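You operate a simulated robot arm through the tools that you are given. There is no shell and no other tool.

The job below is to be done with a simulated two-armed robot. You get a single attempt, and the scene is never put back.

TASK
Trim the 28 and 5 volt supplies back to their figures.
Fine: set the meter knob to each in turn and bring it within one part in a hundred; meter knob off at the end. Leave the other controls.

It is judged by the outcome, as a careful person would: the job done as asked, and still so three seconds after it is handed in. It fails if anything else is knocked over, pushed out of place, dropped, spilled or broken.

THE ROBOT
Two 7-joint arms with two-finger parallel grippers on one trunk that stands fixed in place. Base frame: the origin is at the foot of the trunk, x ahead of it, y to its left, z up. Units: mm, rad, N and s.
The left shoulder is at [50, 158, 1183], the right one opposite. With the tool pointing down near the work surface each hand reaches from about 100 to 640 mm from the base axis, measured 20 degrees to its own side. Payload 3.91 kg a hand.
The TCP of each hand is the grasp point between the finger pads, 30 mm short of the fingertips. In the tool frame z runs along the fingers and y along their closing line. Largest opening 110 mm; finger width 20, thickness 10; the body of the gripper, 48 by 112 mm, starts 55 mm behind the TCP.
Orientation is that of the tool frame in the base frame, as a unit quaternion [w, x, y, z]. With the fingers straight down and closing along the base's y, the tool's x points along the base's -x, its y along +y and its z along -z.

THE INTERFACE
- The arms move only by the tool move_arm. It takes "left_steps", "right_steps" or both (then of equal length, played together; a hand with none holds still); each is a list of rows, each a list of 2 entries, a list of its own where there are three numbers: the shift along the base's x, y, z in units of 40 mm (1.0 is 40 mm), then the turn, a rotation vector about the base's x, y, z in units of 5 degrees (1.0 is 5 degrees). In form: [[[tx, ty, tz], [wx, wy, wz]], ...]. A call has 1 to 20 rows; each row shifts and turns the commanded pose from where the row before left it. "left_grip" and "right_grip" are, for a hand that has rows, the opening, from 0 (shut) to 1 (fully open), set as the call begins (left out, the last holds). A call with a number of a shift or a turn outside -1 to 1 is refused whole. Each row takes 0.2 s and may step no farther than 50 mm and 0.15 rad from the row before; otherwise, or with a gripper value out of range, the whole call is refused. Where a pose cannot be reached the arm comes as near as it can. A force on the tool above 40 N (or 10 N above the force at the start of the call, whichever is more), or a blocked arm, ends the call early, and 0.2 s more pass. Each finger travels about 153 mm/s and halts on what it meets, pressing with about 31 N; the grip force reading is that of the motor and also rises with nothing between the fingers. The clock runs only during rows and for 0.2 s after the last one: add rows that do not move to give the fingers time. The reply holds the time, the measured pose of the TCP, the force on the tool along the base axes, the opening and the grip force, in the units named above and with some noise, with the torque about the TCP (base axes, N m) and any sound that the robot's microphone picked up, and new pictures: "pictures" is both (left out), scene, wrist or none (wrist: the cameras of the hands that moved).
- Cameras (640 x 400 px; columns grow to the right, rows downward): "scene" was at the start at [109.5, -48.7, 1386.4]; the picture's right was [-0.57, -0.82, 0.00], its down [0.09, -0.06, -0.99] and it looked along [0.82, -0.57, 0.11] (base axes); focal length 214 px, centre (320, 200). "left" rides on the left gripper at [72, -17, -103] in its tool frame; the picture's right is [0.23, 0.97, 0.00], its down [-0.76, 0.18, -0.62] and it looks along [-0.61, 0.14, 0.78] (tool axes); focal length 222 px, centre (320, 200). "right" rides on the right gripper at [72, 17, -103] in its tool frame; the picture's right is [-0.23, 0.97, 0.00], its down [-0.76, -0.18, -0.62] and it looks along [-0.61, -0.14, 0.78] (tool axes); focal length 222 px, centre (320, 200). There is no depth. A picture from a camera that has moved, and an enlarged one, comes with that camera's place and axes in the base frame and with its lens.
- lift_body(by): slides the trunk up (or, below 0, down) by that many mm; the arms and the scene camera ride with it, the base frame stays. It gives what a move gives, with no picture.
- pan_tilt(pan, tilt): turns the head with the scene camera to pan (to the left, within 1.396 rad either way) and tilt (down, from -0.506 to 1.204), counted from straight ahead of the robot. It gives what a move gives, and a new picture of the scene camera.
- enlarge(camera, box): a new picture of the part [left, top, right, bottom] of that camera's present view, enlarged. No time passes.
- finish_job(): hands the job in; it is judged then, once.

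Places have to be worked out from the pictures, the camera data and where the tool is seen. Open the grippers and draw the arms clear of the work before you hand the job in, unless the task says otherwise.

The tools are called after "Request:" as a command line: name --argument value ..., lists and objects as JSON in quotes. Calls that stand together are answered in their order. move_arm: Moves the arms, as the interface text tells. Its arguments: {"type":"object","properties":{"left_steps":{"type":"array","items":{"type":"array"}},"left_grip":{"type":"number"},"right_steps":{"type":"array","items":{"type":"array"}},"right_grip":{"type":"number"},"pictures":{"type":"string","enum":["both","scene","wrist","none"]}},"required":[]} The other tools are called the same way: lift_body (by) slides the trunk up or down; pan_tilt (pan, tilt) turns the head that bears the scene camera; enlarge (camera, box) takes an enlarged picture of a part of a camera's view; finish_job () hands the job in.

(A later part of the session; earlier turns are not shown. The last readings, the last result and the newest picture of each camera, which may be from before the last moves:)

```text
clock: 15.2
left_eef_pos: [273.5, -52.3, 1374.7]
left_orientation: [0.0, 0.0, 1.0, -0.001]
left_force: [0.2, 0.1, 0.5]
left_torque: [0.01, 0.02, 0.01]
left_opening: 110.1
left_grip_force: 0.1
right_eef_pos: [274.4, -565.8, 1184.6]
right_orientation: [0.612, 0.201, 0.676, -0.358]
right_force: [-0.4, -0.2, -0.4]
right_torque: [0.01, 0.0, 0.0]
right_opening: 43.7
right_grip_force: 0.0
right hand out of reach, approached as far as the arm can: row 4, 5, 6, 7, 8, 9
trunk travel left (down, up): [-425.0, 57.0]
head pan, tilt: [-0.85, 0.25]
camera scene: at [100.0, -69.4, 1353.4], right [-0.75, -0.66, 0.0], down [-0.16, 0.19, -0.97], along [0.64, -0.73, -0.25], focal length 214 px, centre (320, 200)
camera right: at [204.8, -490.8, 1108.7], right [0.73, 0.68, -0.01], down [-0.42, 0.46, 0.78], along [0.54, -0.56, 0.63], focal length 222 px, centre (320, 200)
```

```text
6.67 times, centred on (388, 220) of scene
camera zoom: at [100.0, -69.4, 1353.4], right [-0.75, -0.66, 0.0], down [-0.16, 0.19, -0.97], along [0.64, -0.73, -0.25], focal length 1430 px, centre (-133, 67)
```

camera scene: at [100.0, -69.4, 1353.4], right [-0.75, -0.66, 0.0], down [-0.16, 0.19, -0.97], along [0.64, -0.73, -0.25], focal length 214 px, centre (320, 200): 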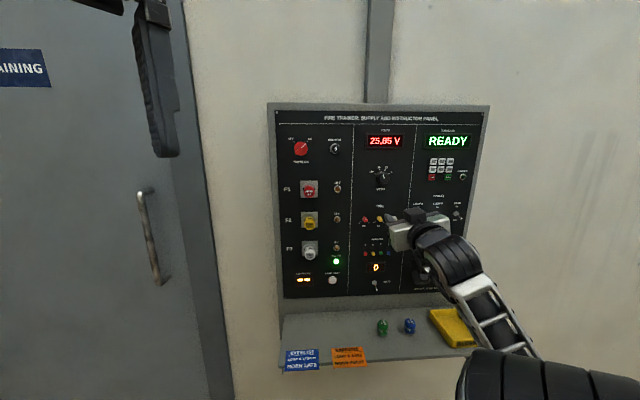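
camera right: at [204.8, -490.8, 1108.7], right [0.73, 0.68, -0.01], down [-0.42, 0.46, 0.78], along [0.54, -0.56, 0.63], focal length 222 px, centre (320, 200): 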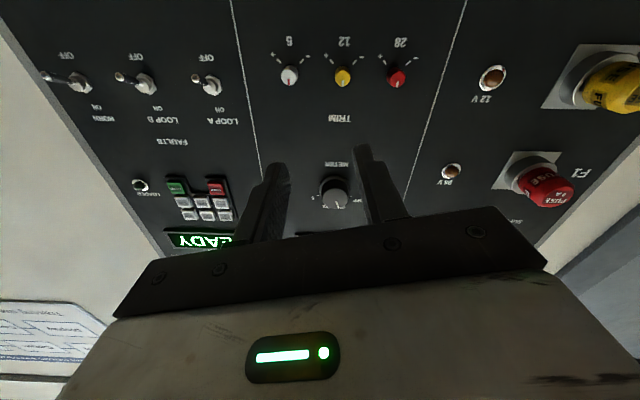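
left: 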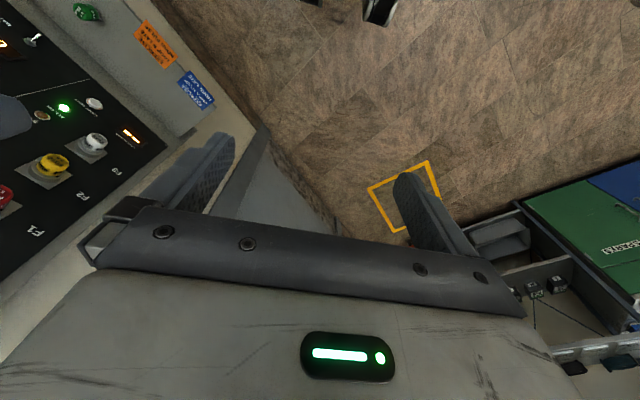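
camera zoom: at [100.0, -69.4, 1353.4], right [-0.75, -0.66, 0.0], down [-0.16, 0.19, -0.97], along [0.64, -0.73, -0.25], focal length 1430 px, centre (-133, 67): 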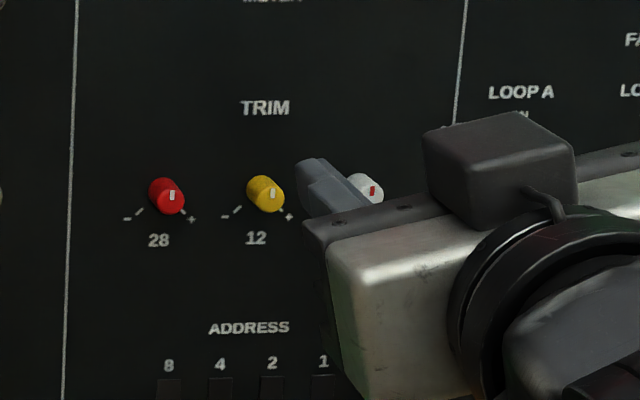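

The arm ran out of reach as it lowered, stopping at z≈1185 with nothing touched. I'll run a still row to see how the commanded pose stands before recovering.

Request:
move_arm --right_steps '[[[0, 0, 0], [0, 0, 0]]]' --pictures "none"

```text
clock: 15.6
left_eef_pos: [274.4, -52.9, 1375.4]
left_orientation: [-0.001, 0.0, 1.0, -0.001]
left_force: [0.3, -0.2, 0.0]
left_torque: [0.01, 0.0, -0.02]
left_opening: 110.1
left_grip_force: 0.0
right_eef_pos: [277.1, -566.8, 1184.9]
right_orientation: [0.612, 0.202, 0.676, -0.358]
right_force: [-0.7, 0.5, -0.3]
right_torque: [-0.05, 0.01, 0.0]
right_opening: 43.9
right_grip_force: 0.1
trunk travel left (down, up): [-425.0, 57.0]
head pan, tilt: [-0.85, 0.25]
```

The commanded pose appears to restart from where the arm actually is. I'll go back up to the earlier comfortable pose in front of the meter and square the tool again, then use the trunk to lower instead.

Request:
move_arm --right_steps '[[[0.056, 0.096, 0.48], [0.485, -0.48, 0.1]], [[0.056, 0.096, 0.48], [0.485, -0.48, 0.1]], [[0.056, 0.096, 0.48], [0.485, -0.48, 0.1]], [[0.056, 0.096, 0.48], [0.485, -0.48, 0.1]], [[0, 0, 0], [0, 0, 0]]]' --pictures "both"

```text
clock: 16.8
left_eef_pos: [274.2, -51.2, 1374.9]
left_orientation: [0.0, 0.0, 1.0, -0.001]
left_force: [0.2, 0.7, -1.0]
left_torque: [-0.03, -0.02, 0.0]
left_opening: 110.0
left_grip_force: 0.0
right_eef_pos: [284.4, -551.3, 1261.6]
right_orientation: [0.655, 0.271, 0.652, -0.271]
right_force: [0.6, 0.5, 0.4]
right_torque: [0.0, 0.02, 0.01]
right_opening: 44.0
right_grip_force: 0.0
trunk travel left (down, up): [-425.0, 57.0]
head pan, tilt: [-0.85, 0.25]
camera scene: at [100.0, -69.6, 1353.4], right [-0.75, -0.66, 0.0], down [-0.16, 0.19, -0.97], along [0.64, -0.73, -0.25], focal length 214 px, centre (320, 200)
camera right: at [222.5, -465.3, 1188.2], right [0.69, 0.69, 0.23], down [-0.57, 0.32, 0.76], along [0.45, -0.65, 0.61], focal length 222 px, centre (320, 200)
```

scene: 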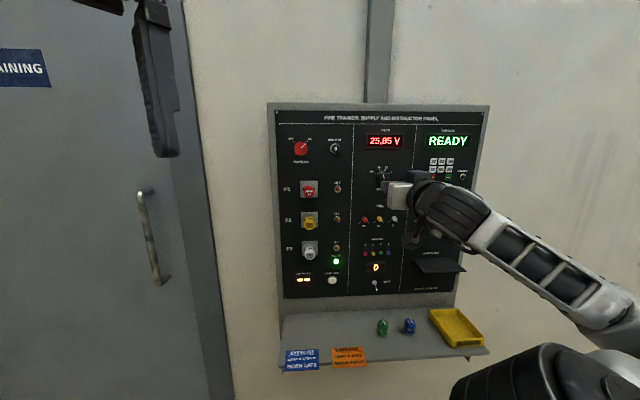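
right: 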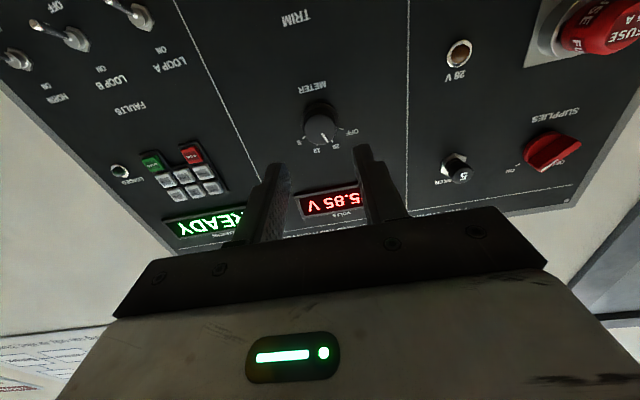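

Back in a good pose, square to the panel, and the meter still shows 25.85 V. I'll lower the trunk by 115 mm so the hand comes down level with the trims.

Request:
lift_body --by -115

Request:
enlarge --camera "scene" --box '[0, 0, 640, 400]'

Request:
enlarge --camera "right" --box '[0, 0, 640, 400]'

```text
clock: 18.3
left_eef_pos: [274.1, -52.2, 1259.7]
left_orientation: [0.0, 0.0, 1.0, -0.001]
left_force: [-0.5, 1.0, -0.5]
left_torque: [-0.01, -0.01, 0.0]
left_opening: 109.9
left_grip_force: 0.1
right_eef_pos: [283.6, -550.7, 1146.9]
right_orientation: [0.655, 0.271, 0.651, -0.272]
right_force: [0.1, -0.7, 0.2]
right_torque: [0.0, 0.01, 0.04]
right_opening: 44.0
right_grip_force: 0.0
trunk travel left (down, up): [-310.0, 172.0]
head pan, tilt: [-0.85, 0.25]
```

```text
1.00 times, centred on (320, 200) of scene (not enlarged: the box is as wide or as high as the picture)
camera zoom: at [99.9, -69.4, 1238.4], right [-0.75, -0.66, 0.0], down [-0.16, 0.19, -0.97], along [0.64, -0.73, -0.25], focal length 214 px, centre (320, 200)
```

zoom: 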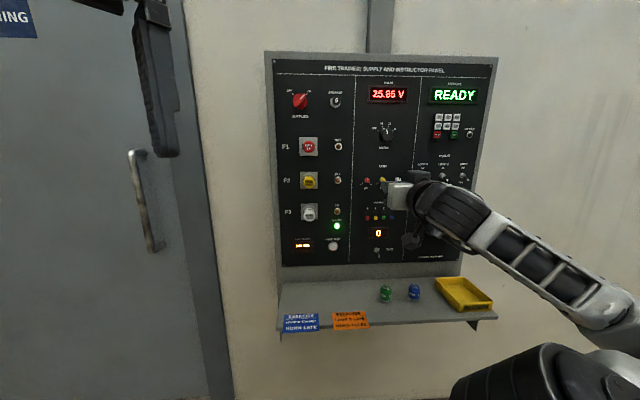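

```text
1.00 times, centred on (320, 200) of right (not enlarged: the box is as wide or as high as the picture)
camera zoom: at [222.2, -465.3, 1073.1], right [0.69, 0.69, 0.23], down [-0.57, 0.32, 0.76], along [0.45, -0.65, 0.61], focal length 222 px, centre (320, 200)
```

zoom: 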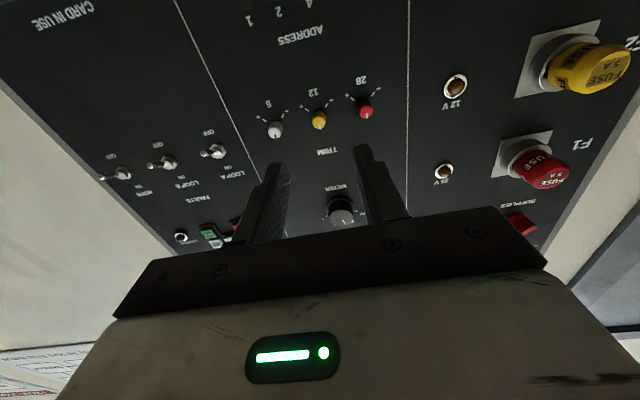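

The hand is now level with the trims with the display still in view. I'll shift left about 43 mm and forward 20 mm to face the red trim.

Request:
move_arm --right_steps '[[[0.371, 0.136, 0], [0, 0, 0]], [[0.371, 0.136, 0], [0, 0, 0]], [[0.371, 0.136, 0], [0, 0, 0]], [[0, 0, 0], [0, 0, 0]]]' --pictures "both"

Request:
enlarge --camera "right" --box '[240, 70, 400, 170]'

Request:
enlarge --camera "scene" --box '[350, 75, 430, 125]'

```text
clock: 19.3
left_eef_pos: [274.6, -52.4, 1260.0]
left_orientation: [0.0, 0.001, 1.0, -0.001]
left_force: [0.5, -0.4, -1.0]
left_torque: [-0.01, -0.02, -0.01]
left_opening: 110.1
left_grip_force: 0.0
right_eef_pos: [328.6, -535.3, 1146.4]
right_orientation: [0.654, 0.271, 0.652, -0.272]
right_force: [-1.1, 0.3, -0.1]
right_torque: [0.03, -0.01, 0.02]
right_opening: 44.1
right_grip_force: 0.0
trunk travel left (down, up): [-310.0, 172.0]
head pan, tilt: [-0.85, 0.25]
camera scene: at [100.1, -69.5, 1238.4], right [-0.75, -0.66, 0.0], down [-0.16, 0.19, -0.97], along [0.64, -0.73, -0.25], focal length 214 px, centre (320, 200)
camera right: at [267.2, -449.5, 1072.5], right [0.69, 0.69, 0.23], down [-0.57, 0.32, 0.76], along [0.45, -0.65, 0.61], focal length 222 px, centre (320, 200)
```

scene: 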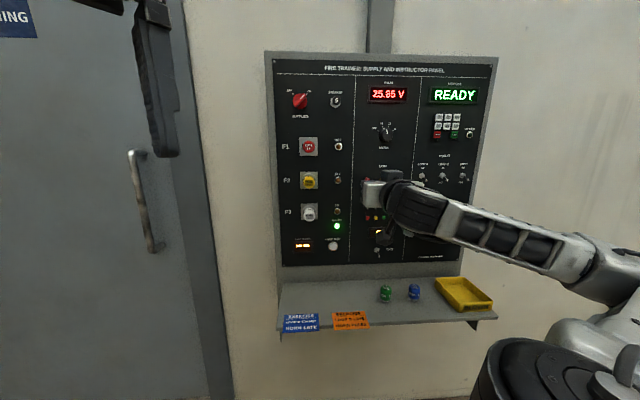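
right: 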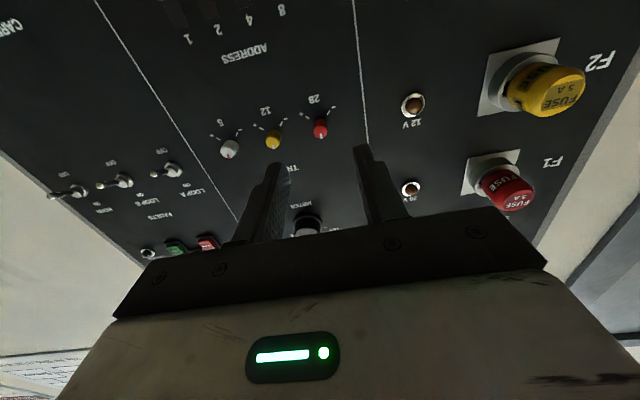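

```text
4.00 times, centred on (320, 120) of right
camera zoom: at [267.2, -449.5, 1072.5], right [0.69, 0.69, 0.23], down [-0.57, 0.32, 0.76], along [0.45, -0.65, 0.61], focal length 888 px, centre (320, 520)
```

zoom: 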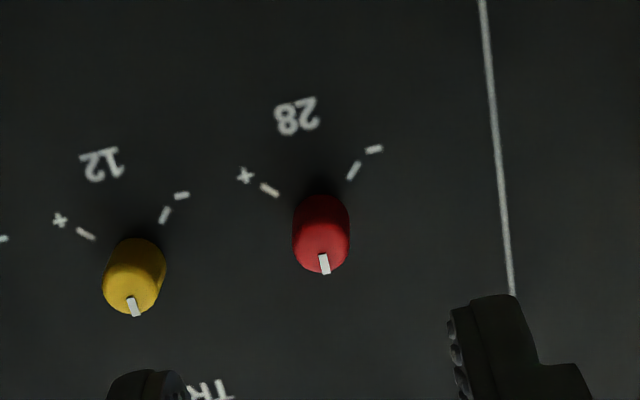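

```text
8.00 times, centred on (390, 100) of scene
camera zoom: at [100.1, -69.5, 1238.4], right [-0.75, -0.66, 0.0], down [-0.16, 0.19, -0.97], along [0.64, -0.73, -0.25], focal length 1716 px, centre (-240, 1000)
```

zoom: 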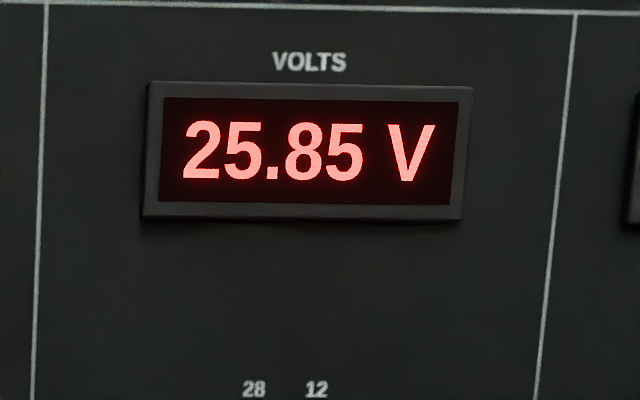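

The red trim (about 12 mm across, 17 mm tall) is straight ahead of the tool axis. I'll narrow the opening to 33 mm to stay well clear of the yellow one, and advance 45 mm.

Request:
move_arm --right_steps '[[[0.265, -0.265, 0], [0, 0, 0]], [[0.265, -0.265, 0], [0, 0, 0]], [[0.265, -0.265, 0], [0, 0, 0]], [[0, 0, 0], [0, 0, 0]]]' --right_grip 0.3 --pictures "wrist"

Request:
enlarge --camera "right" --box '[240, 100, 400, 200]'

Request:
enlarge --camera "scene" --box '[345, 160, 425, 210]'

```text
clock: 20.3
left_eef_pos: [274.9, -52.1, 1260.3]
left_orientation: [0.0, 0.0, 1.0, -0.001]
left_force: [0.7, -0.3, -0.3]
left_torque: [0.02, -0.01, -0.02]
left_opening: 109.8
left_grip_force: 0.1
right_eef_pos: [360.6, -566.8, 1145.9]
right_orientation: [0.654, 0.271, 0.652, -0.272]
right_force: [0.6, -0.2, 0.1]
right_torque: [0.01, 0.0, -0.02]
right_opening: 33.1
right_grip_force: 0.2
trunk travel left (down, up): [-310.0, 172.0]
head pan, tilt: [-0.85, 0.25]
camera right: at [298.7, -480.8, 1072.7], right [0.69, 0.69, 0.23], down [-0.57, 0.32, 0.76], along [0.45, -0.65, 0.61], focal length 222 px, centre (320, 200)
```

right: 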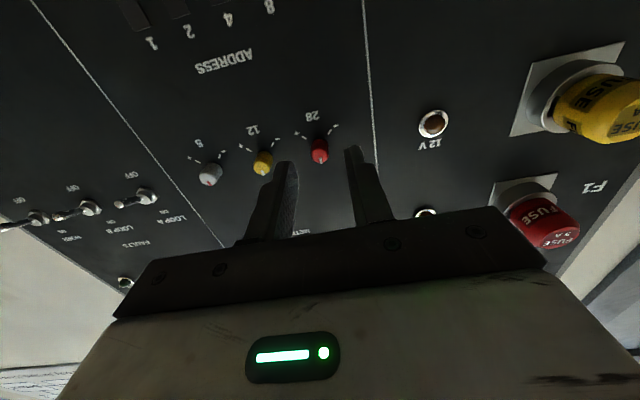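

```text
4.00 times, centred on (320, 150) of right
camera zoom: at [298.7, -480.8, 1072.7], right [0.69, 0.69, 0.23], down [-0.57, 0.32, 0.76], along [0.45, -0.65, 0.61], focal length 888 px, centre (320, 400)
```

zoom: 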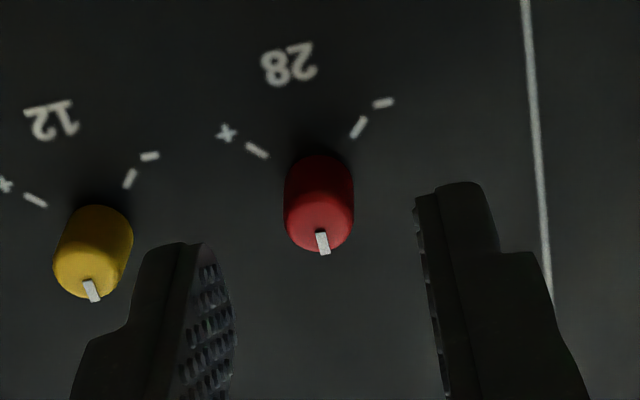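

```text
8.00 times, centred on (385, 185) of scene
camera zoom: at [100.0, -69.5, 1238.4], right [-0.75, -0.66, 0.0], down [-0.16, 0.19, -0.97], along [0.64, -0.73, -0.25], focal length 1716 px, centre (-200, 320)
```

zoom: 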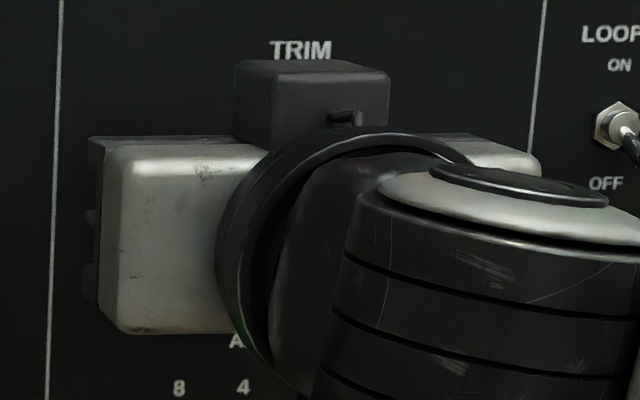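

Aligned: the knob front is about 10 mm beyond the tips, centred between the fingers. I'll advance 17 mm so the pads overlap it by about 7 mm, then check.

Request:
move_arm --right_steps '[[[0.15, -0.15, 0], [0, 0, 0]], [[0.15, -0.15, 0], [0, 0, 0]], [[0, 0, 0], [0, 0, 0]]]' --pictures "wrist"

Request:
enlarge --camera "right" --box '[240, 100, 400, 200]'

```text
clock: 21.1
left_eef_pos: [275.3, -51.7, 1259.3]
left_orientation: [0.0, 0.0, 1.0, -0.001]
left_force: [0.2, -0.2, 0.3]
left_torque: [-0.01, -0.02, 0.0]
left_opening: 109.9
left_grip_force: 0.2
right_eef_pos: [372.3, -578.1, 1145.2]
right_orientation: [0.654, 0.271, 0.652, -0.272]
right_force: [0.1, 0.5, 0.8]
right_torque: [0.0, -0.01, -0.01]
right_opening: 33.0
right_grip_force: 0.1
trunk travel left (down, up): [-310.0, 172.0]
head pan, tilt: [-0.85, 0.25]
camera right: at [310.8, -493.0, 1072.8], right [0.69, 0.69, 0.23], down [-0.57, 0.32, 0.76], along [0.45, -0.65, 0.61], focal length 222 px, centre (320, 200)
```

right: 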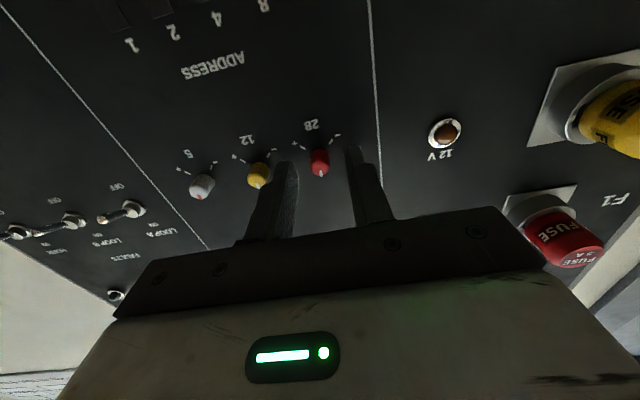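

```text
4.00 times, centred on (320, 150) of right
camera zoom: at [310.8, -493.0, 1072.8], right [0.69, 0.69, 0.23], down [-0.57, 0.32, 0.76], along [0.45, -0.65, 0.61], focal length 888 px, centre (320, 400)
```

zoom: 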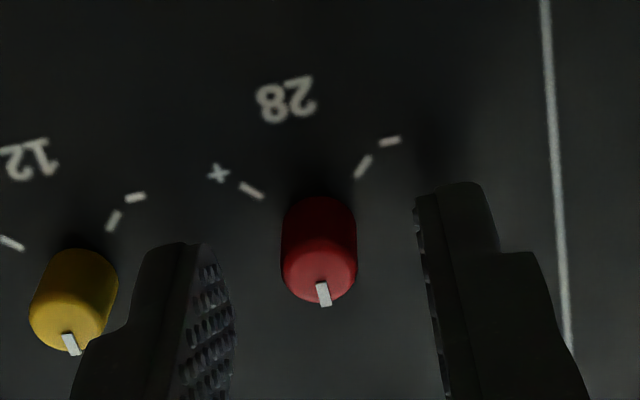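

The pads overlap the knob by about 6 mm with 7 mm to the panel. I'll go 3 mm deeper and close on it.

Request:
move_arm --right_steps '[[[0.053, -0.053, 0], [0, 0, 0]], [[0, 0, 0], [0, 0, 0]]]' --pictures "none"

Request:
move_arm --right_steps '[[[0, 0, 0], [0, 0, 0]], [[0, 0, 0], [0, 0, 0]]]' --right_grip 0.0 --pictures "wrist"

Request:
enlarge --camera "right" --box '[240, 100, 400, 200]'

Request:
enlarge --camera "scene" --box '[350, 75, 430, 125]'

```text
clock: 21.7
left_eef_pos: [275.1, -52.0, 1260.8]
left_orientation: [-0.001, 0.0, 1.0, -0.001]
left_force: [-0.3, -0.1, 0.2]
left_torque: [-0.03, 0.0, -0.01]
left_opening: 109.8
left_grip_force: 0.1
right_eef_pos: [374.1, -580.3, 1145.7]
right_orientation: [0.654, 0.271, 0.651, -0.272]
right_force: [-0.9, 0.7, 0.4]
right_torque: [-0.04, -0.02, 0.01]
right_opening: 32.9
right_grip_force: 0.0
trunk travel left (down, up): [-310.0, 172.0]
head pan, tilt: [-0.85, 0.25]
```

```text
clock: 22.3
left_eef_pos: [275.4, -52.8, 1259.4]
left_orientation: [0.0, 0.001, 1.0, -0.001]
left_force: [0.7, -0.3, -1.1]
left_torque: [-0.03, 0.01, -0.01]
left_opening: 110.0
left_grip_force: 0.1
right_eef_pos: [374.0, -580.0, 1145.8]
right_orientation: [0.654, 0.271, 0.653, -0.271]
right_force: [0.3, -0.3, 0.1]
right_torque: [-0.01, -0.03, 0.02]
right_opening: 12.2
right_grip_force: 45.0
trunk travel left (down, up): [-310.0, 172.0]
head pan, tilt: [-0.85, 0.25]
camera right: at [312.6, -494.7, 1072.6], right [0.69, 0.69, 0.23], down [-0.57, 0.32, 0.76], along [0.45, -0.65, 0.61], focal length 222 px, centre (320, 200)
```

right: 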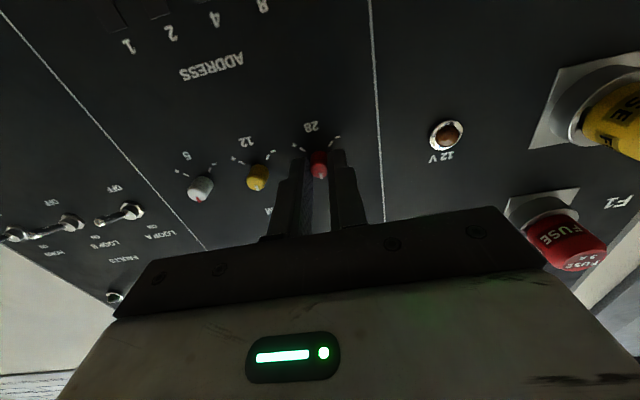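

```text
4.00 times, centred on (320, 150) of right
camera zoom: at [312.6, -494.7, 1072.6], right [0.69, 0.69, 0.23], down [-0.57, 0.32, 0.76], along [0.45, -0.65, 0.61], focal length 888 px, centre (320, 400)
```

zoom: 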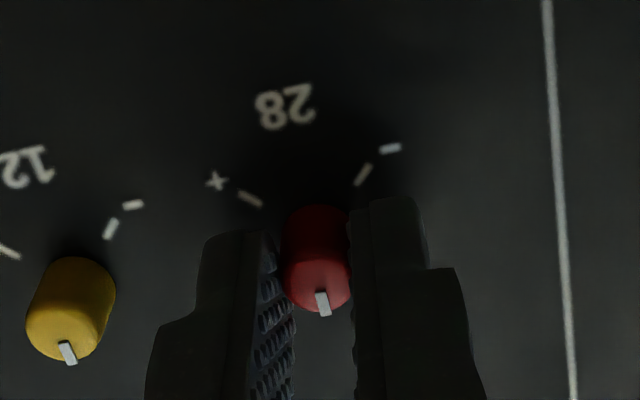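

```text
8.00 times, centred on (390, 100) of scene
camera zoom: at [100.0, -69.5, 1238.4], right [-0.75, -0.66, 0.0], down [-0.16, 0.19, -0.97], along [0.64, -0.73, -0.25], focal length 1716 px, centre (-240, 1000)
```

zoom: 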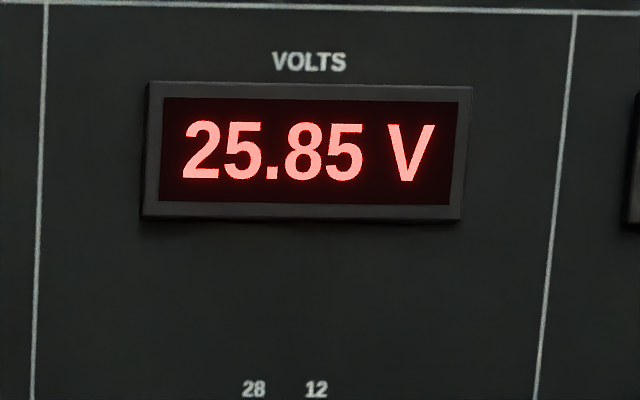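

The red trim is gripped (12.2 mm) with no side load. I'll turn it clockwise 10° and read the meter.

Request:
move_arm --right_steps '[[[0, 0, 0], [0.7071, -0.7071, 0]], [[0, 0, 0], [0.7071, -0.7071, 0]], [[0, 0, 0], [0, 0, 0]]]' --pictures "wrist"

Request:
enlarge --camera "scene" --box '[350, 75, 430, 125]'

Request:
enlarge --camera "right" --box '[240, 100, 400, 200]'

```text
clock: 23.1
left_eef_pos: [273.4, -51.5, 1261.3]
left_orientation: [0.0, 0.0, 1.0, -0.001]
left_force: [-0.6, -0.1, -0.6]
left_torque: [0.01, 0.0, -0.02]
left_opening: 110.0
left_grip_force: 0.0
right_eef_pos: [373.8, -581.7, 1145.6]
right_orientation: [0.674, 0.329, 0.626, -0.214]
right_force: [-8.6, 4.1, -7.1]
right_torque: [-0.54, -0.56, -0.26]
right_opening: 12.6
right_grip_force: 45.1
trunk travel left (down, up): [-310.0, 172.0]
head pan, tilt: [-0.85, 0.25]
camera right: at [321.2, -485.9, 1076.9], right [0.65, 0.65, 0.39], down [-0.66, 0.23, 0.72], along [0.38, -0.73, 0.57], focal length 222 px, centre (320, 200)
```

right: 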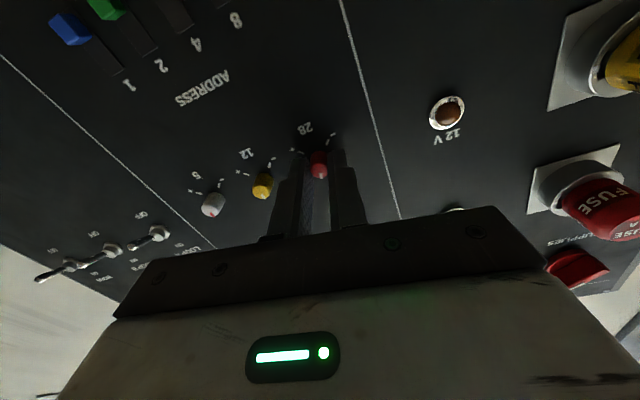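

```text
8.00 times, centred on (390, 100) of scene
camera zoom: at [99.3, -69.4, 1238.4], right [-0.75, -0.66, 0.0], down [-0.16, 0.19, -0.97], along [0.64, -0.73, -0.25], focal length 1716 px, centre (-240, 1000)
```

zoom: 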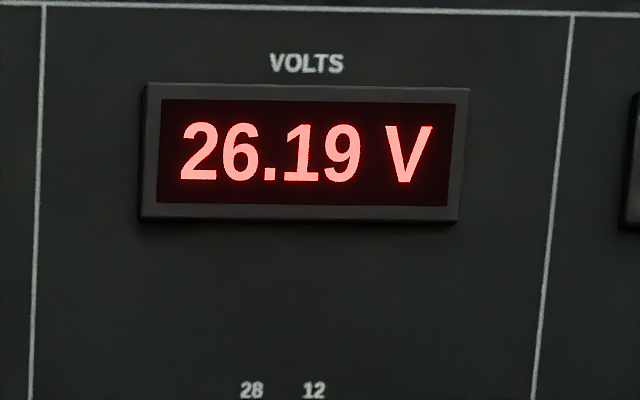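

```text
4.00 times, centred on (320, 150) of right
camera zoom: at [321.2, -485.9, 1076.9], right [0.65, 0.65, 0.39], down [-0.66, 0.23, 0.72], along [0.38, -0.73, 0.57], focal length 888 px, centre (320, 400)
```

zoom: 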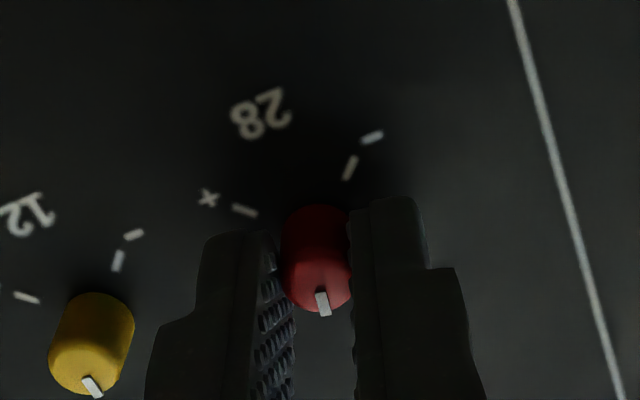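

10° raised it to 26.19 V (about 0.034 V per degree), so roughly 53° more is needed. There's a small axial push, so I'll ease back 1 mm and turn another 20°.

Request:
move_arm --right_steps '[[[-0.018, 0.018, 0], [0, 0, 0]], [[0, 0, 0], [0.7071, -0.7071, 0]], [[0, 0, 0], [0.7071, -0.7071, 0]], [[0, 0, 0], [0.7071, -0.7071, 0]], [[0, 0, 0], [0.7071, -0.7071, 0]], [[0, 0, 0], [0, 0, 0]]]' --pictures "wrist"

Request:
enlarge --camera "scene" --box '[350, 75, 430, 125]'

Request:
enlarge --camera "right" --box '[240, 100, 400, 200]'

```text
clock: 24.5
left_eef_pos: [274.6, -52.6, 1260.0]
left_orientation: [0.0, 0.0, 1.0, 0.0]
left_force: [0.2, -0.1, -1.0]
left_torque: [0.02, 0.02, 0.02]
left_opening: 110.1
left_grip_force: 0.0
right_eef_pos: [373.2, -579.3, 1145.8]
right_orientation: [0.701, 0.432, 0.56, -0.093]
right_force: [-1.9, 2.0, -6.7]
right_torque: [-0.42, -0.41, -0.44]
right_opening: 12.4
right_grip_force: 45.5
trunk travel left (down, up): [-310.0, 172.0]
head pan, tilt: [-0.85, 0.25]
camera right: at [336.3, -470.8, 1091.2], right [0.52, 0.51, 0.68], down [-0.82, 0.07, 0.57], along [0.25, -0.86, 0.45], focal length 222 px, centre (320, 200)
```

right: 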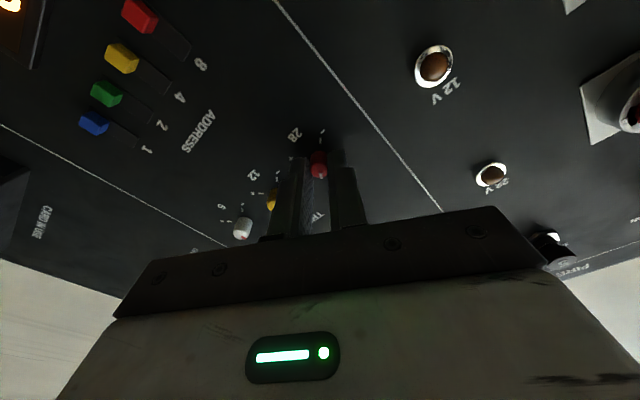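

```text
8.00 times, centred on (390, 100) of scene
camera zoom: at [100.2, -69.7, 1238.3], right [-0.75, -0.66, 0.0], down [-0.16, 0.19, -0.97], along [0.64, -0.73, -0.25], focal length 1716 px, centre (-240, 1000)
```

zoom: 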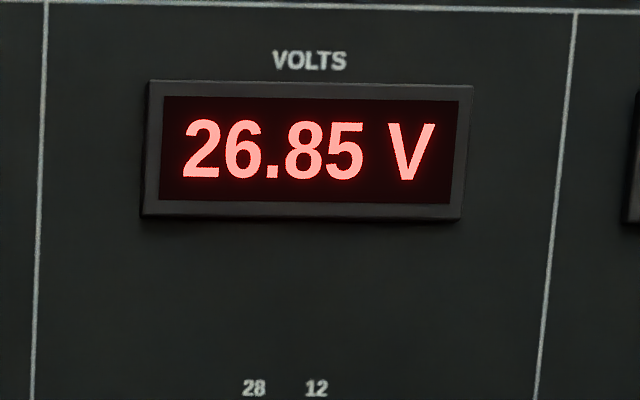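

```text
4.00 times, centred on (320, 150) of right
camera zoom: at [336.3, -470.8, 1091.2], right [0.52, 0.51, 0.68], down [-0.82, 0.07, 0.57], along [0.25, -0.86, 0.45], focal length 888 px, centre (320, 400)
```

zoom: 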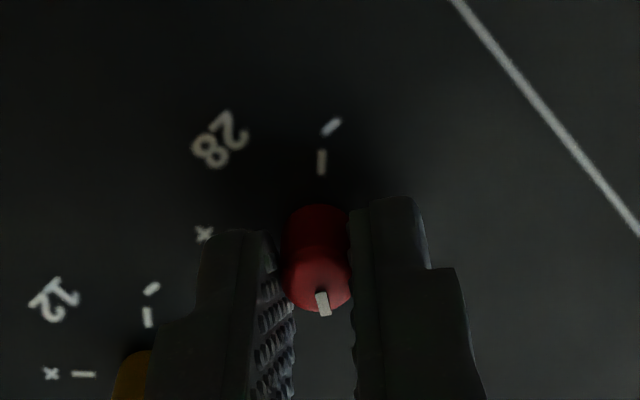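

30° so far gives 26.85 V (0.0333 V per degree), so 34.5° more should land on 28.00. I'll turn that amount.

Request:
move_arm --right_steps '[[[0, 0, -0.005], [0.9758, -0.9758, 0]], [[0, 0, -0.005], [0.9758, -0.9758, 0]], [[0, 0, -0.005], [0.9758, -0.9758, 0]], [[0, 0, 0], [0.9758, -0.9758, 0]], [[0, 0, 0], [0.9758, -0.9758, 0]], [[0, 0, 0], [0, 0, 0]]]' --pictures "wrist"

Request:
enlarge --camera "scene" --box '[350, 75, 430, 125]'

Request:
enlarge --camera "right" --box '[240, 100, 400, 200]'

```text
clock: 25.9
left_eef_pos: [276.5, -52.7, 1260.1]
left_orientation: [-0.002, -0.001, 1.0, 0.0]
left_force: [0.0, -0.8, 0.9]
left_torque: [0.03, -0.01, 0.0]
left_opening: 110.0
left_grip_force: 0.1
right_eef_pos: [374.4, -581.9, 1145.4]
right_orientation: [0.696, 0.58, 0.407, 0.118]
right_force: [4.3, -4.9, -0.7]
right_torque: [0.19, 0.16, 0.67]
right_opening: 12.3
right_grip_force: 44.9
trunk travel left (down, up): [-310.0, 172.0]
head pan, tilt: [-0.85, 0.25]
camera right: at [351.5, -455.7, 1129.4], right [0.15, 0.15, 0.98], down [-0.98, -0.1, 0.17], along [0.12, -0.98, 0.13], focal length 222 px, centre (320, 200)
```

right: 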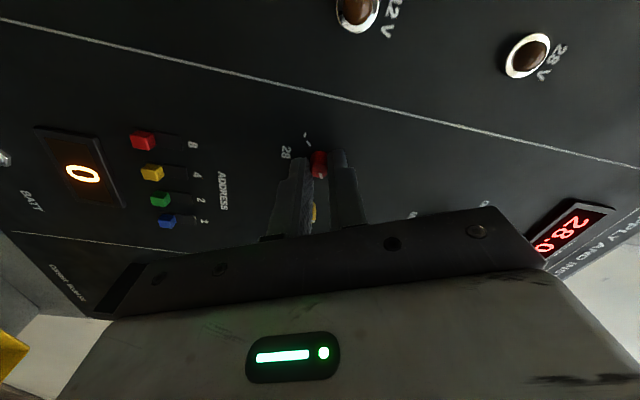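

```text
8.00 times, centred on (390, 100) of scene
camera zoom: at [100.6, -70.1, 1238.3], right [-0.75, -0.66, 0.0], down [-0.16, 0.19, -0.97], along [0.64, -0.73, -0.25], focal length 1716 px, centre (-240, 1000)
```

zoom: 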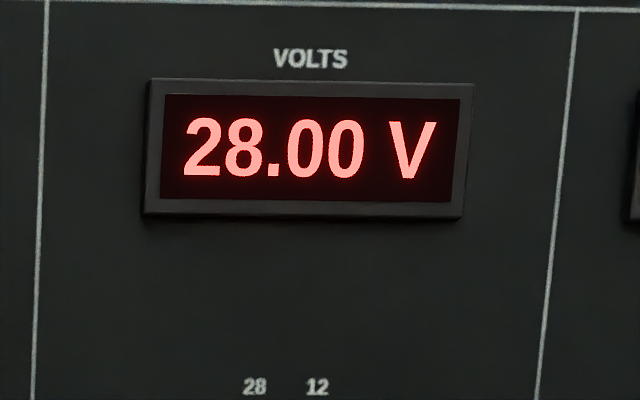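

```text
4.00 times, centred on (320, 150) of right
camera zoom: at [351.5, -455.7, 1129.4], right [0.15, 0.15, 0.98], down [-0.98, -0.1, 0.17], along [0.12, -0.98, 0.13], focal length 888 px, centre (320, 400)
```

zoom: 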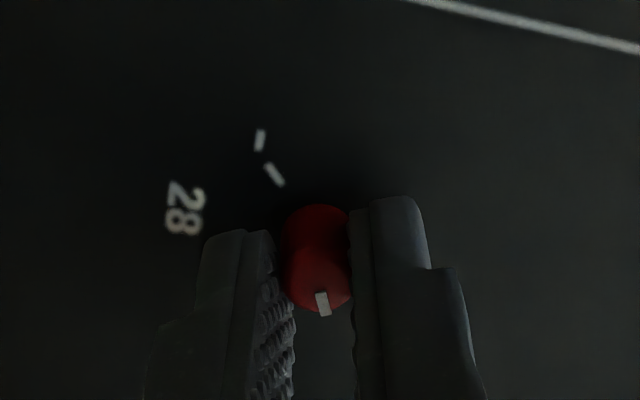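

Exactly 28.00 V. I'll open the fingers in place, then withdraw straight back and check the reading holds.

Request:
move_arm --right_steps '[[[0, 0, 0], [0, 0, 0]], [[0, 0, 0], [0, 0, 0]], [[-0.1, 0.1, 0], [0, 0, 0]], [[-0.3, 0.3, 0], [0, 0, 0]], [[-0.4, 0.4, 0], [0, 0, 0]], [[-0.4, 0.4, 0], [0, 0, 0]]]' --right_grip 0.3 --pictures "both"

Request:
enlarge --camera "scene" --box '[340, 75, 440, 200]'

```text
clock: 27.3
left_eef_pos: [274.4, -51.4, 1259.7]
left_orientation: [-0.001, -0.001, 1.0, 0.0]
left_force: [0.2, 0.5, -0.9]
left_torque: [0.01, 0.0, 0.01]
left_opening: 110.0
left_grip_force: 0.1
right_eef_pos: [325.0, -531.6, 1146.0]
right_orientation: [0.697, 0.579, 0.407, 0.119]
right_force: [-0.2, 0.2, 0.4]
right_torque: [-0.01, 0.0, -0.03]
right_opening: 32.9
right_grip_force: 0.1
trunk travel left (down, up): [-310.0, 172.0]
head pan, tilt: [-0.85, 0.25]
camera scene: at [99.9, -69.4, 1238.4], right [-0.75, -0.66, 0.0], down [-0.16, 0.19, -0.97], along [0.64, -0.73, -0.25], focal length 214 px, centre (320, 200)
camera right: at [303.8, -407.3, 1129.4], right [0.15, 0.15, 0.98], down [-0.98, -0.1, 0.17], along [0.12, -0.98, 0.13], focal length 222 px, centre (320, 200)
```

scene: 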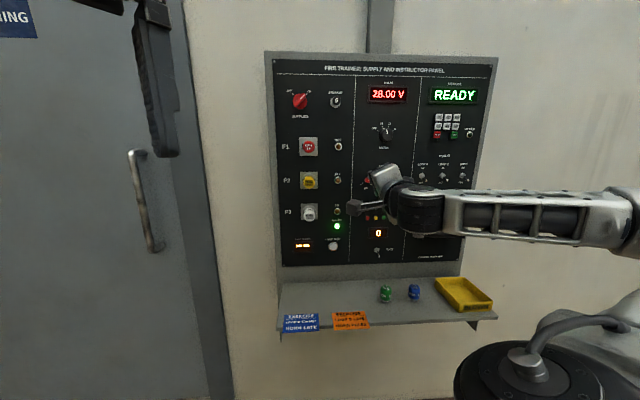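
right: 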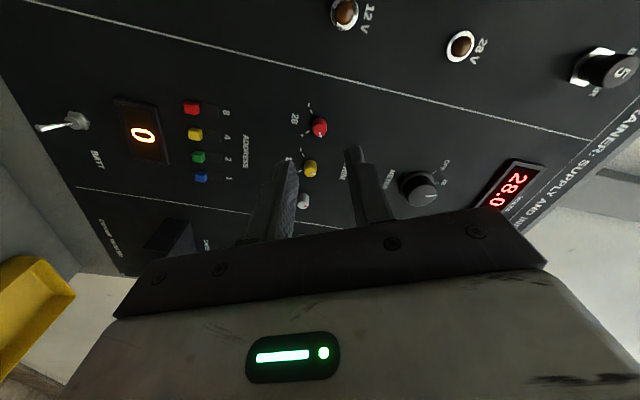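

```text
3.20 times, centred on (390, 138) of scene
camera zoom: at [99.9, -69.4, 1238.4], right [-0.75, -0.66, 0.0], down [-0.16, 0.19, -0.97], along [0.64, -0.73, -0.25], focal length 686 px, centre (96, 400)
```

zoom: 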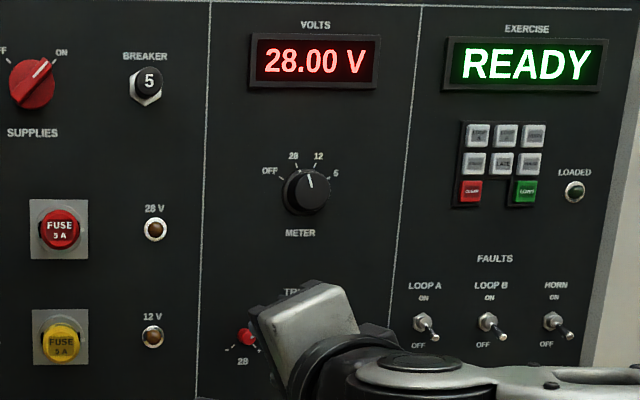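

The 28 V supply holds at 28.00 V after release. Now I'll roll the hand back and shift right under the meter knob before raising the trunk.

Request:
move_arm --right_steps '[[[-0.08, -0.078, 0], [-0.912, 0.912, 0]], [[-0.08, -0.078, 0], [-0.912, 0.912, 0]], [[-0.08, -0.078, 0], [-0.912, 0.912, 0]], [[-0.08, -0.078, 0], [-0.912, 0.912, 0]], [[-0.08, -0.078, 0], [-0.912, 0.912, 0]], [[-0.08, -0.078, 0], [-0.912, 0.912, 0]], [[-0.08, -0.078, 0], [-0.912, 0.912, 0]], [[-0.08, -0.078, 0], [-0.912, 0.912, 0]], [[-0.08, -0.078, 0], [-0.912, 0.912, 0]], [[-0.08, -0.078, 0], [-0.912, 0.912, 0]], [[0, 0, 0], [0, 0, 0]]]' --pictures "both"

```text
clock: 29.7
left_eef_pos: [274.4, -52.6, 1260.9]
left_orientation: [0.0, 0.0, 1.0, -0.001]
left_force: [0.9, 0.5, -0.2]
left_torque: [-0.01, 0.0, 0.02]
left_opening: 109.9
left_grip_force: 0.0
right_eef_pos: [294.3, -562.8, 1145.1]
right_orientation: [0.654, 0.27, 0.652, -0.272]
right_force: [0.4, -0.4, -0.6]
right_torque: [0.01, -0.01, -0.01]
right_opening: 33.2
right_grip_force: 0.1
trunk travel left (down, up): [-310.0, 172.0]
head pan, tilt: [-0.85, 0.25]
camera scene: at [100.0, -69.5, 1238.4], right [-0.75, -0.66, 0.0], down [-0.16, 0.19, -0.97], along [0.64, -0.73, -0.25], focal length 214 px, centre (320, 200)
camera right: at [232.1, -477.7, 1072.1], right [0.69, 0.69, 0.23], down [-0.57, 0.32, 0.76], along [0.45, -0.65, 0.61], focal length 222 px, centre (320, 200)
```

scene: 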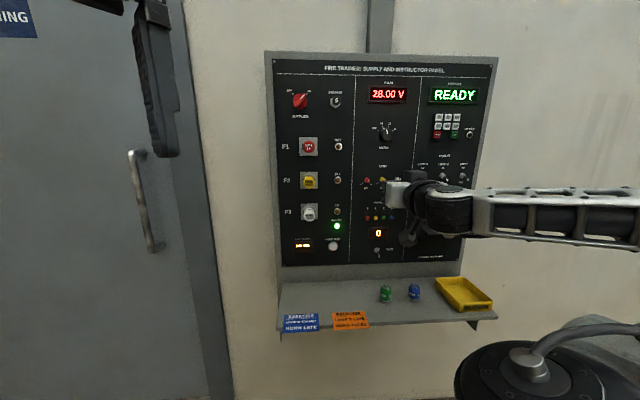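
right: 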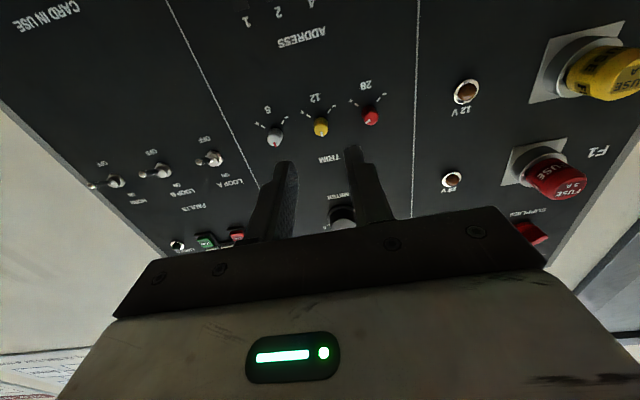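

Squared up again. I'll raise the trunk 119 mm so the hand comes level with the meter knob.

Request:
lift_body --by 119

Request:
move_arm --right_steps '[[[0, 0, 0], [-0.7071, 0.7071, 0]], [[0, 0, 0], [-0.7071, 0.7071, 0]], [[0, 0, 0], [-0.7071, 0.7071, 0]], [[0, 0, 0], [-0.7071, 0.7071, 0]], [[0, 0, 0], [0, 0, 0]]]' --right_grip 0.6 --pictures "both"

Request:
enlarge --camera "right" --box '[200, 70, 440, 220]'

```text
clock: 31.2
left_eef_pos: [274.5, -51.5, 1379.5]
left_orientation: [0.0, 0.0, 1.0, 0.0]
left_force: [-0.4, -0.6, 1.3]
left_torque: [-0.01, 0.0, 0.0]
left_opening: 110.0
left_grip_force: 0.1
right_eef_pos: [293.3, -562.7, 1264.4]
right_orientation: [0.654, 0.272, 0.651, -0.272]
right_force: [-0.3, 0.9, 0.2]
right_torque: [0.0, -0.01, -0.01]
right_opening: 32.9
right_grip_force: 0.1
trunk travel left (down, up): [-429.0, 53.0]
head pan, tilt: [-0.85, 0.25]
```

```text
clock: 32.4
left_eef_pos: [274.4, -51.4, 1377.8]
left_orientation: [0.0, -0.001, 1.0, -0.001]
left_force: [0.0, -0.2, 0.4]
left_torque: [0.03, 0.03, -0.02]
left_opening: 110.2
left_grip_force: 0.1
right_eef_pos: [293.9, -563.8, 1263.4]
right_orientation: [0.597, 0.154, 0.689, -0.381]
right_force: [0.7, 0.4, 1.0]
right_torque: [0.01, -0.02, -0.01]
right_opening: 66.3
right_grip_force: 0.0
trunk travel left (down, up): [-429.0, 53.0]
head pan, tilt: [-0.85, 0.25]
camera scene: at [100.0, -69.5, 1357.4], right [-0.75, -0.66, 0.0], down [-0.16, 0.19, -0.97], along [0.64, -0.73, -0.25], focal length 214 px, centre (320, 200)
camera right: at [214.1, -495.6, 1189.5], right [0.7, 0.7, -0.12], down [-0.37, 0.51, 0.77], along [0.6, -0.5, 0.62], focal length 222 px, centre (320, 200)
```

scene: 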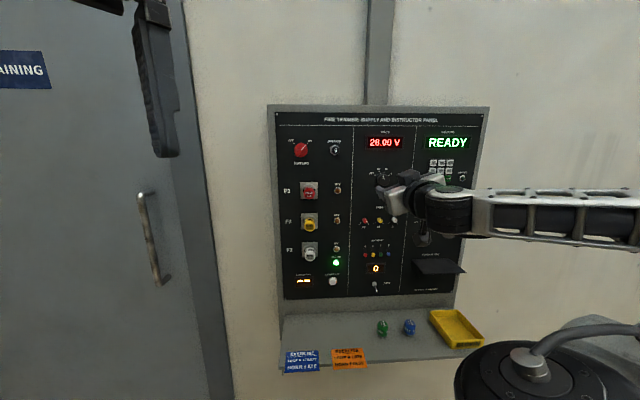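
right: 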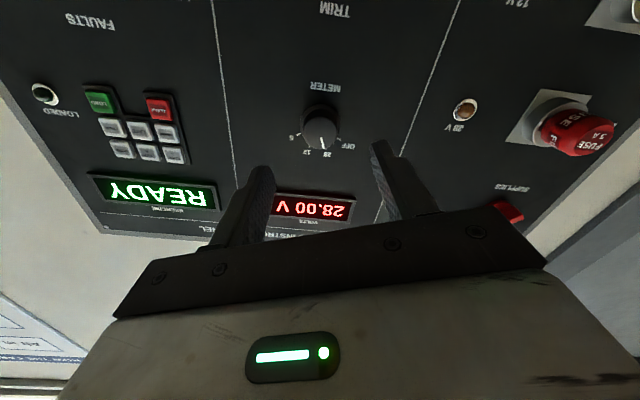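

```text
2.67 times, centred on (320, 145) of right
camera zoom: at [214.1, -495.6, 1189.5], right [0.7, 0.7, -0.12], down [-0.37, 0.51, 0.77], along [0.6, -0.5, 0.62], focal length 592 px, centre (320, 347)
```

zoom: 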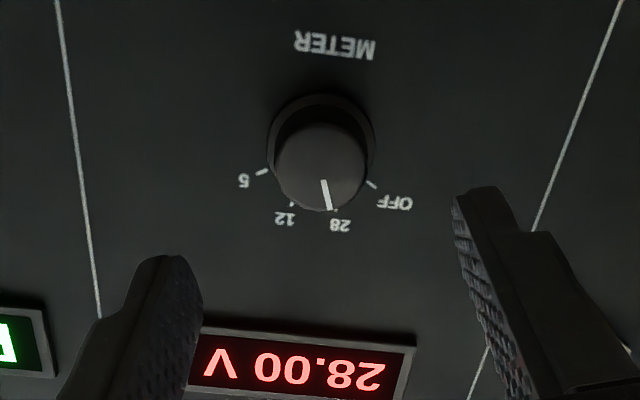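

Roll −20° is reachable and the knob sits on the tool axis. I'll advance 58 mm to the depth used before.

Request:
move_arm --right_steps '[[[0.256, -0.256, 0.005], [0, 0, 0]], [[0.256, -0.256, 0.005], [0, 0, 0]], [[0.256, -0.256, 0], [0, 0, 0]], [[0.256, -0.256, 0], [0, 0, 0]], [[0, 0, 0], [0, 0, 0]]]' --pictures "wrist"

Request:
enlarge --camera "right" --box '[200, 70, 440, 220]'

```text
clock: 33.6
left_eef_pos: [274.8, -51.6, 1379.5]
left_orientation: [0.0, 0.0, 1.0, -0.001]
left_force: [-0.1, -0.2, -0.4]
left_torque: [0.02, -0.01, 0.0]
left_opening: 109.9
left_grip_force: 0.0
right_eef_pos: [334.9, -603.8, 1264.8]
right_orientation: [0.597, 0.154, 0.689, -0.382]
right_force: [-0.3, 0.6, -0.3]
right_torque: [0.0, -0.01, 0.01]
right_opening: 66.1
right_grip_force: 0.0
trunk travel left (down, up): [-429.0, 53.0]
head pan, tilt: [-0.85, 0.25]
camera right: at [255.6, -536.6, 1189.3], right [0.7, 0.7, -0.12], down [-0.38, 0.51, 0.77], along [0.6, -0.5, 0.62], focal length 222 px, centre (320, 200)
```

right: 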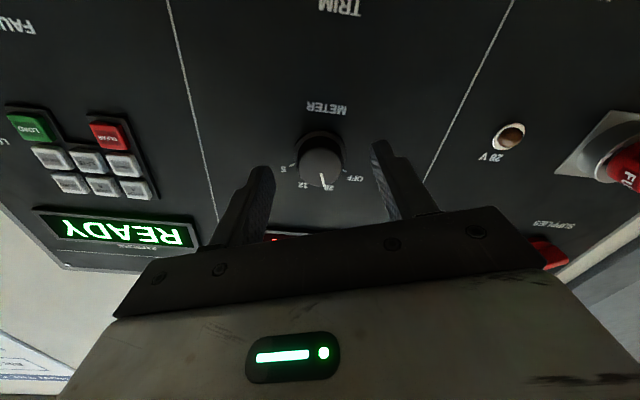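

```text
2.67 times, centred on (320, 145) of right
camera zoom: at [255.6, -536.6, 1189.3], right [0.7, 0.7, -0.12], down [-0.38, 0.51, 0.77], along [0.6, -0.5, 0.62], focal length 592 px, centre (320, 347)
```

zoom: 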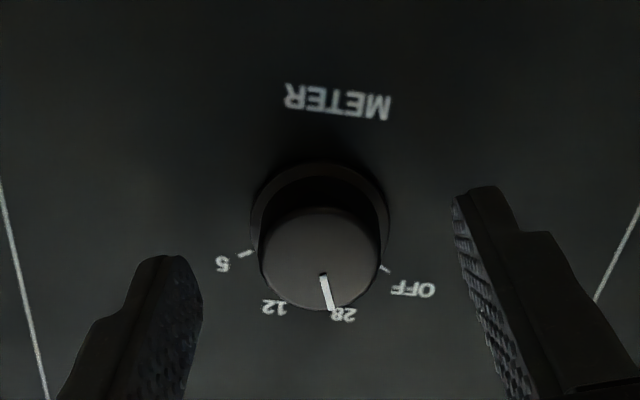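

Centred between the fingers. I'll go 4 mm deeper, then close on the meter knob.

Request:
move_arm --right_steps '[[[0.07, -0.07, 0], [0, 0, 0]], [[0, 0, 0], [0, 0, 0]]]' --pictures "none"

Request:
move_arm --right_steps '[[[0, 0, 0], [0, 0, 0]], [[0, 0, 0], [0, 0, 0]]]' --right_grip 0.15 --pictures "none"

```text
clock: 34.2
left_eef_pos: [275.3, -51.3, 1381.1]
left_orientation: [0.001, 0.0, 1.0, -0.001]
left_force: [0.6, -0.1, 0.6]
left_torque: [0.0, 0.01, 0.0]
left_opening: 109.8
left_grip_force: 0.0
right_eef_pos: [337.7, -606.0, 1263.6]
right_orientation: [0.598, 0.153, 0.689, -0.38]
right_force: [0.6, -1.0, 0.6]
right_torque: [0.01, -0.02, 0.0]
right_opening: 66.4
right_grip_force: 0.1
trunk travel left (down, up): [-429.0, 53.0]
head pan, tilt: [-0.85, 0.25]
```

```text
clock: 34.8
left_eef_pos: [275.7, -52.0, 1379.4]
left_orientation: [0.0, 0.0, 1.0, 0.0]
left_force: [-0.8, 1.0, 0.4]
left_torque: [0.02, 0.02, -0.02]
left_opening: 110.0
left_grip_force: 0.0
right_eef_pos: [338.1, -607.1, 1264.8]
right_orientation: [0.597, 0.154, 0.689, -0.382]
right_force: [0.8, -1.8, 1.1]
right_torque: [0.12, 0.13, -0.12]
right_opening: 30.4
right_grip_force: 44.7
trunk travel left (down, up): [-429.0, 53.0]
head pan, tilt: [-0.85, 0.25]
```

The knob is gripped with negligible load. I'll turn it clockwise 80° to the 5 position.

Request:
move_arm --right_steps '[[[0, 0, 0], [0.943, -0.943, 0]], [[0, 0, 0], [0.943, -0.943, 0]], [[0, 0, 0], [0.943, -0.943, 0]], [[0, 0, 0], [0.943, -0.943, 0]], [[0, 0, 0], [0.943, -0.943, 0]], [[0, 0, 0], [0.943, -0.943, 0]], [[0, 0, 0], [0.943, -0.943, 0]], [[0, 0, 0], [0.943, -0.943, 0]], [[0, 0, 0], [0.943, -0.943, 0]], [[0, 0, 0], [0.943, -0.943, 0]], [[0, 0, 0], [0.943, -0.943, 0]], [[0, 0, 0], [0.943, -0.943, 0]], [[0, 0, 0], [0, 0, 0]]]' --pictures "both"

Request:
enlarge --camera "scene" --box '[350, 120, 430, 190]'

```text
clock: 37.6
left_eef_pos: [275.4, -51.3, 1378.3]
left_orientation: [0.0, 0.0, 1.0, 0.0]
left_force: [-0.4, 0.5, -0.4]
left_torque: [-0.01, -0.01, -0.01]
left_opening: 110.2
left_grip_force: 0.1
right_eef_pos: [337.8, -605.9, 1264.8]
right_orientation: [0.7, 0.563, 0.431, 0.09]
right_force: [5.0, 4.3, -2.0]
right_torque: [-0.07, -0.03, 0.06]
right_opening: 30.5
right_grip_force: 45.3
trunk travel left (down, up): [-429.0, 53.0]
head pan, tilt: [-0.85, 0.25]
camera scene: at [100.9, -68.9, 1357.3], right [-0.75, -0.66, 0.0], down [-0.16, 0.19, -0.97], along [0.64, -0.73, -0.25], focal length 214 px, centre (320, 200)
camera right: at [315.4, -482.1, 1242.9], right [0.21, 0.2, 0.96], down [-0.97, -0.09, 0.23], along [0.13, -0.98, 0.18], focal length 222 px, centre (320, 200)
```

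scene: 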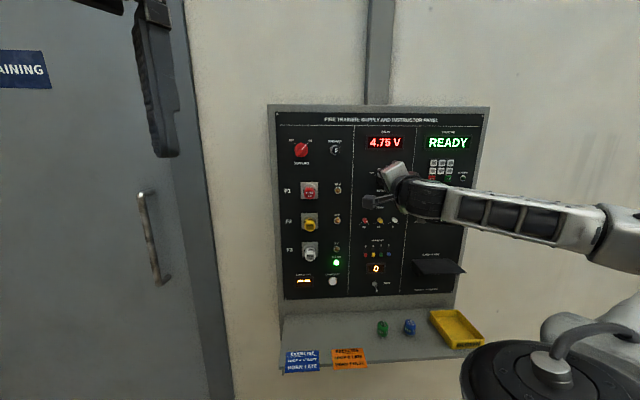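
right: 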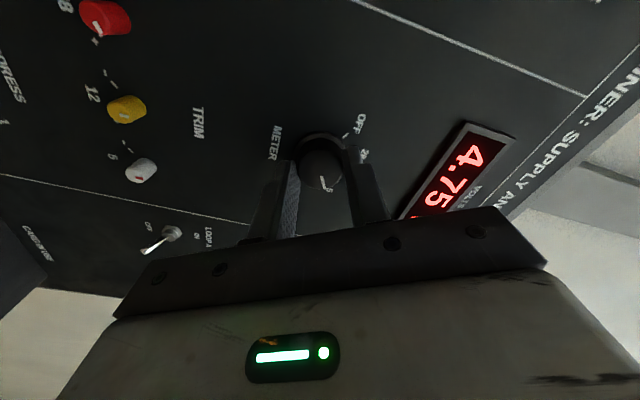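

```text
5.71 times, centred on (390, 155) of scene
camera zoom: at [100.9, -68.9, 1357.3], right [-0.75, -0.66, 0.0], down [-0.16, 0.19, -0.97], along [0.64, -0.73, -0.25], focal length 1226 px, centre (-80, 457)
```

zoom: 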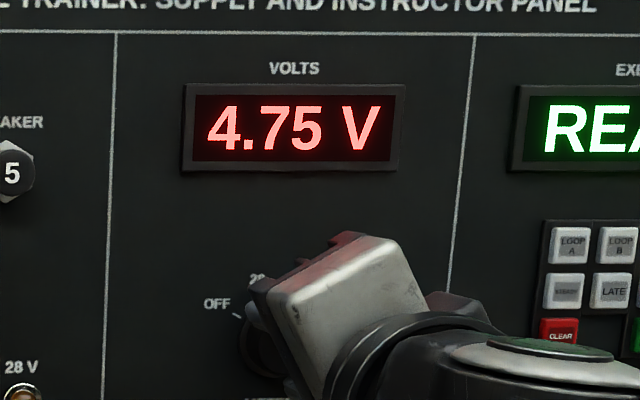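

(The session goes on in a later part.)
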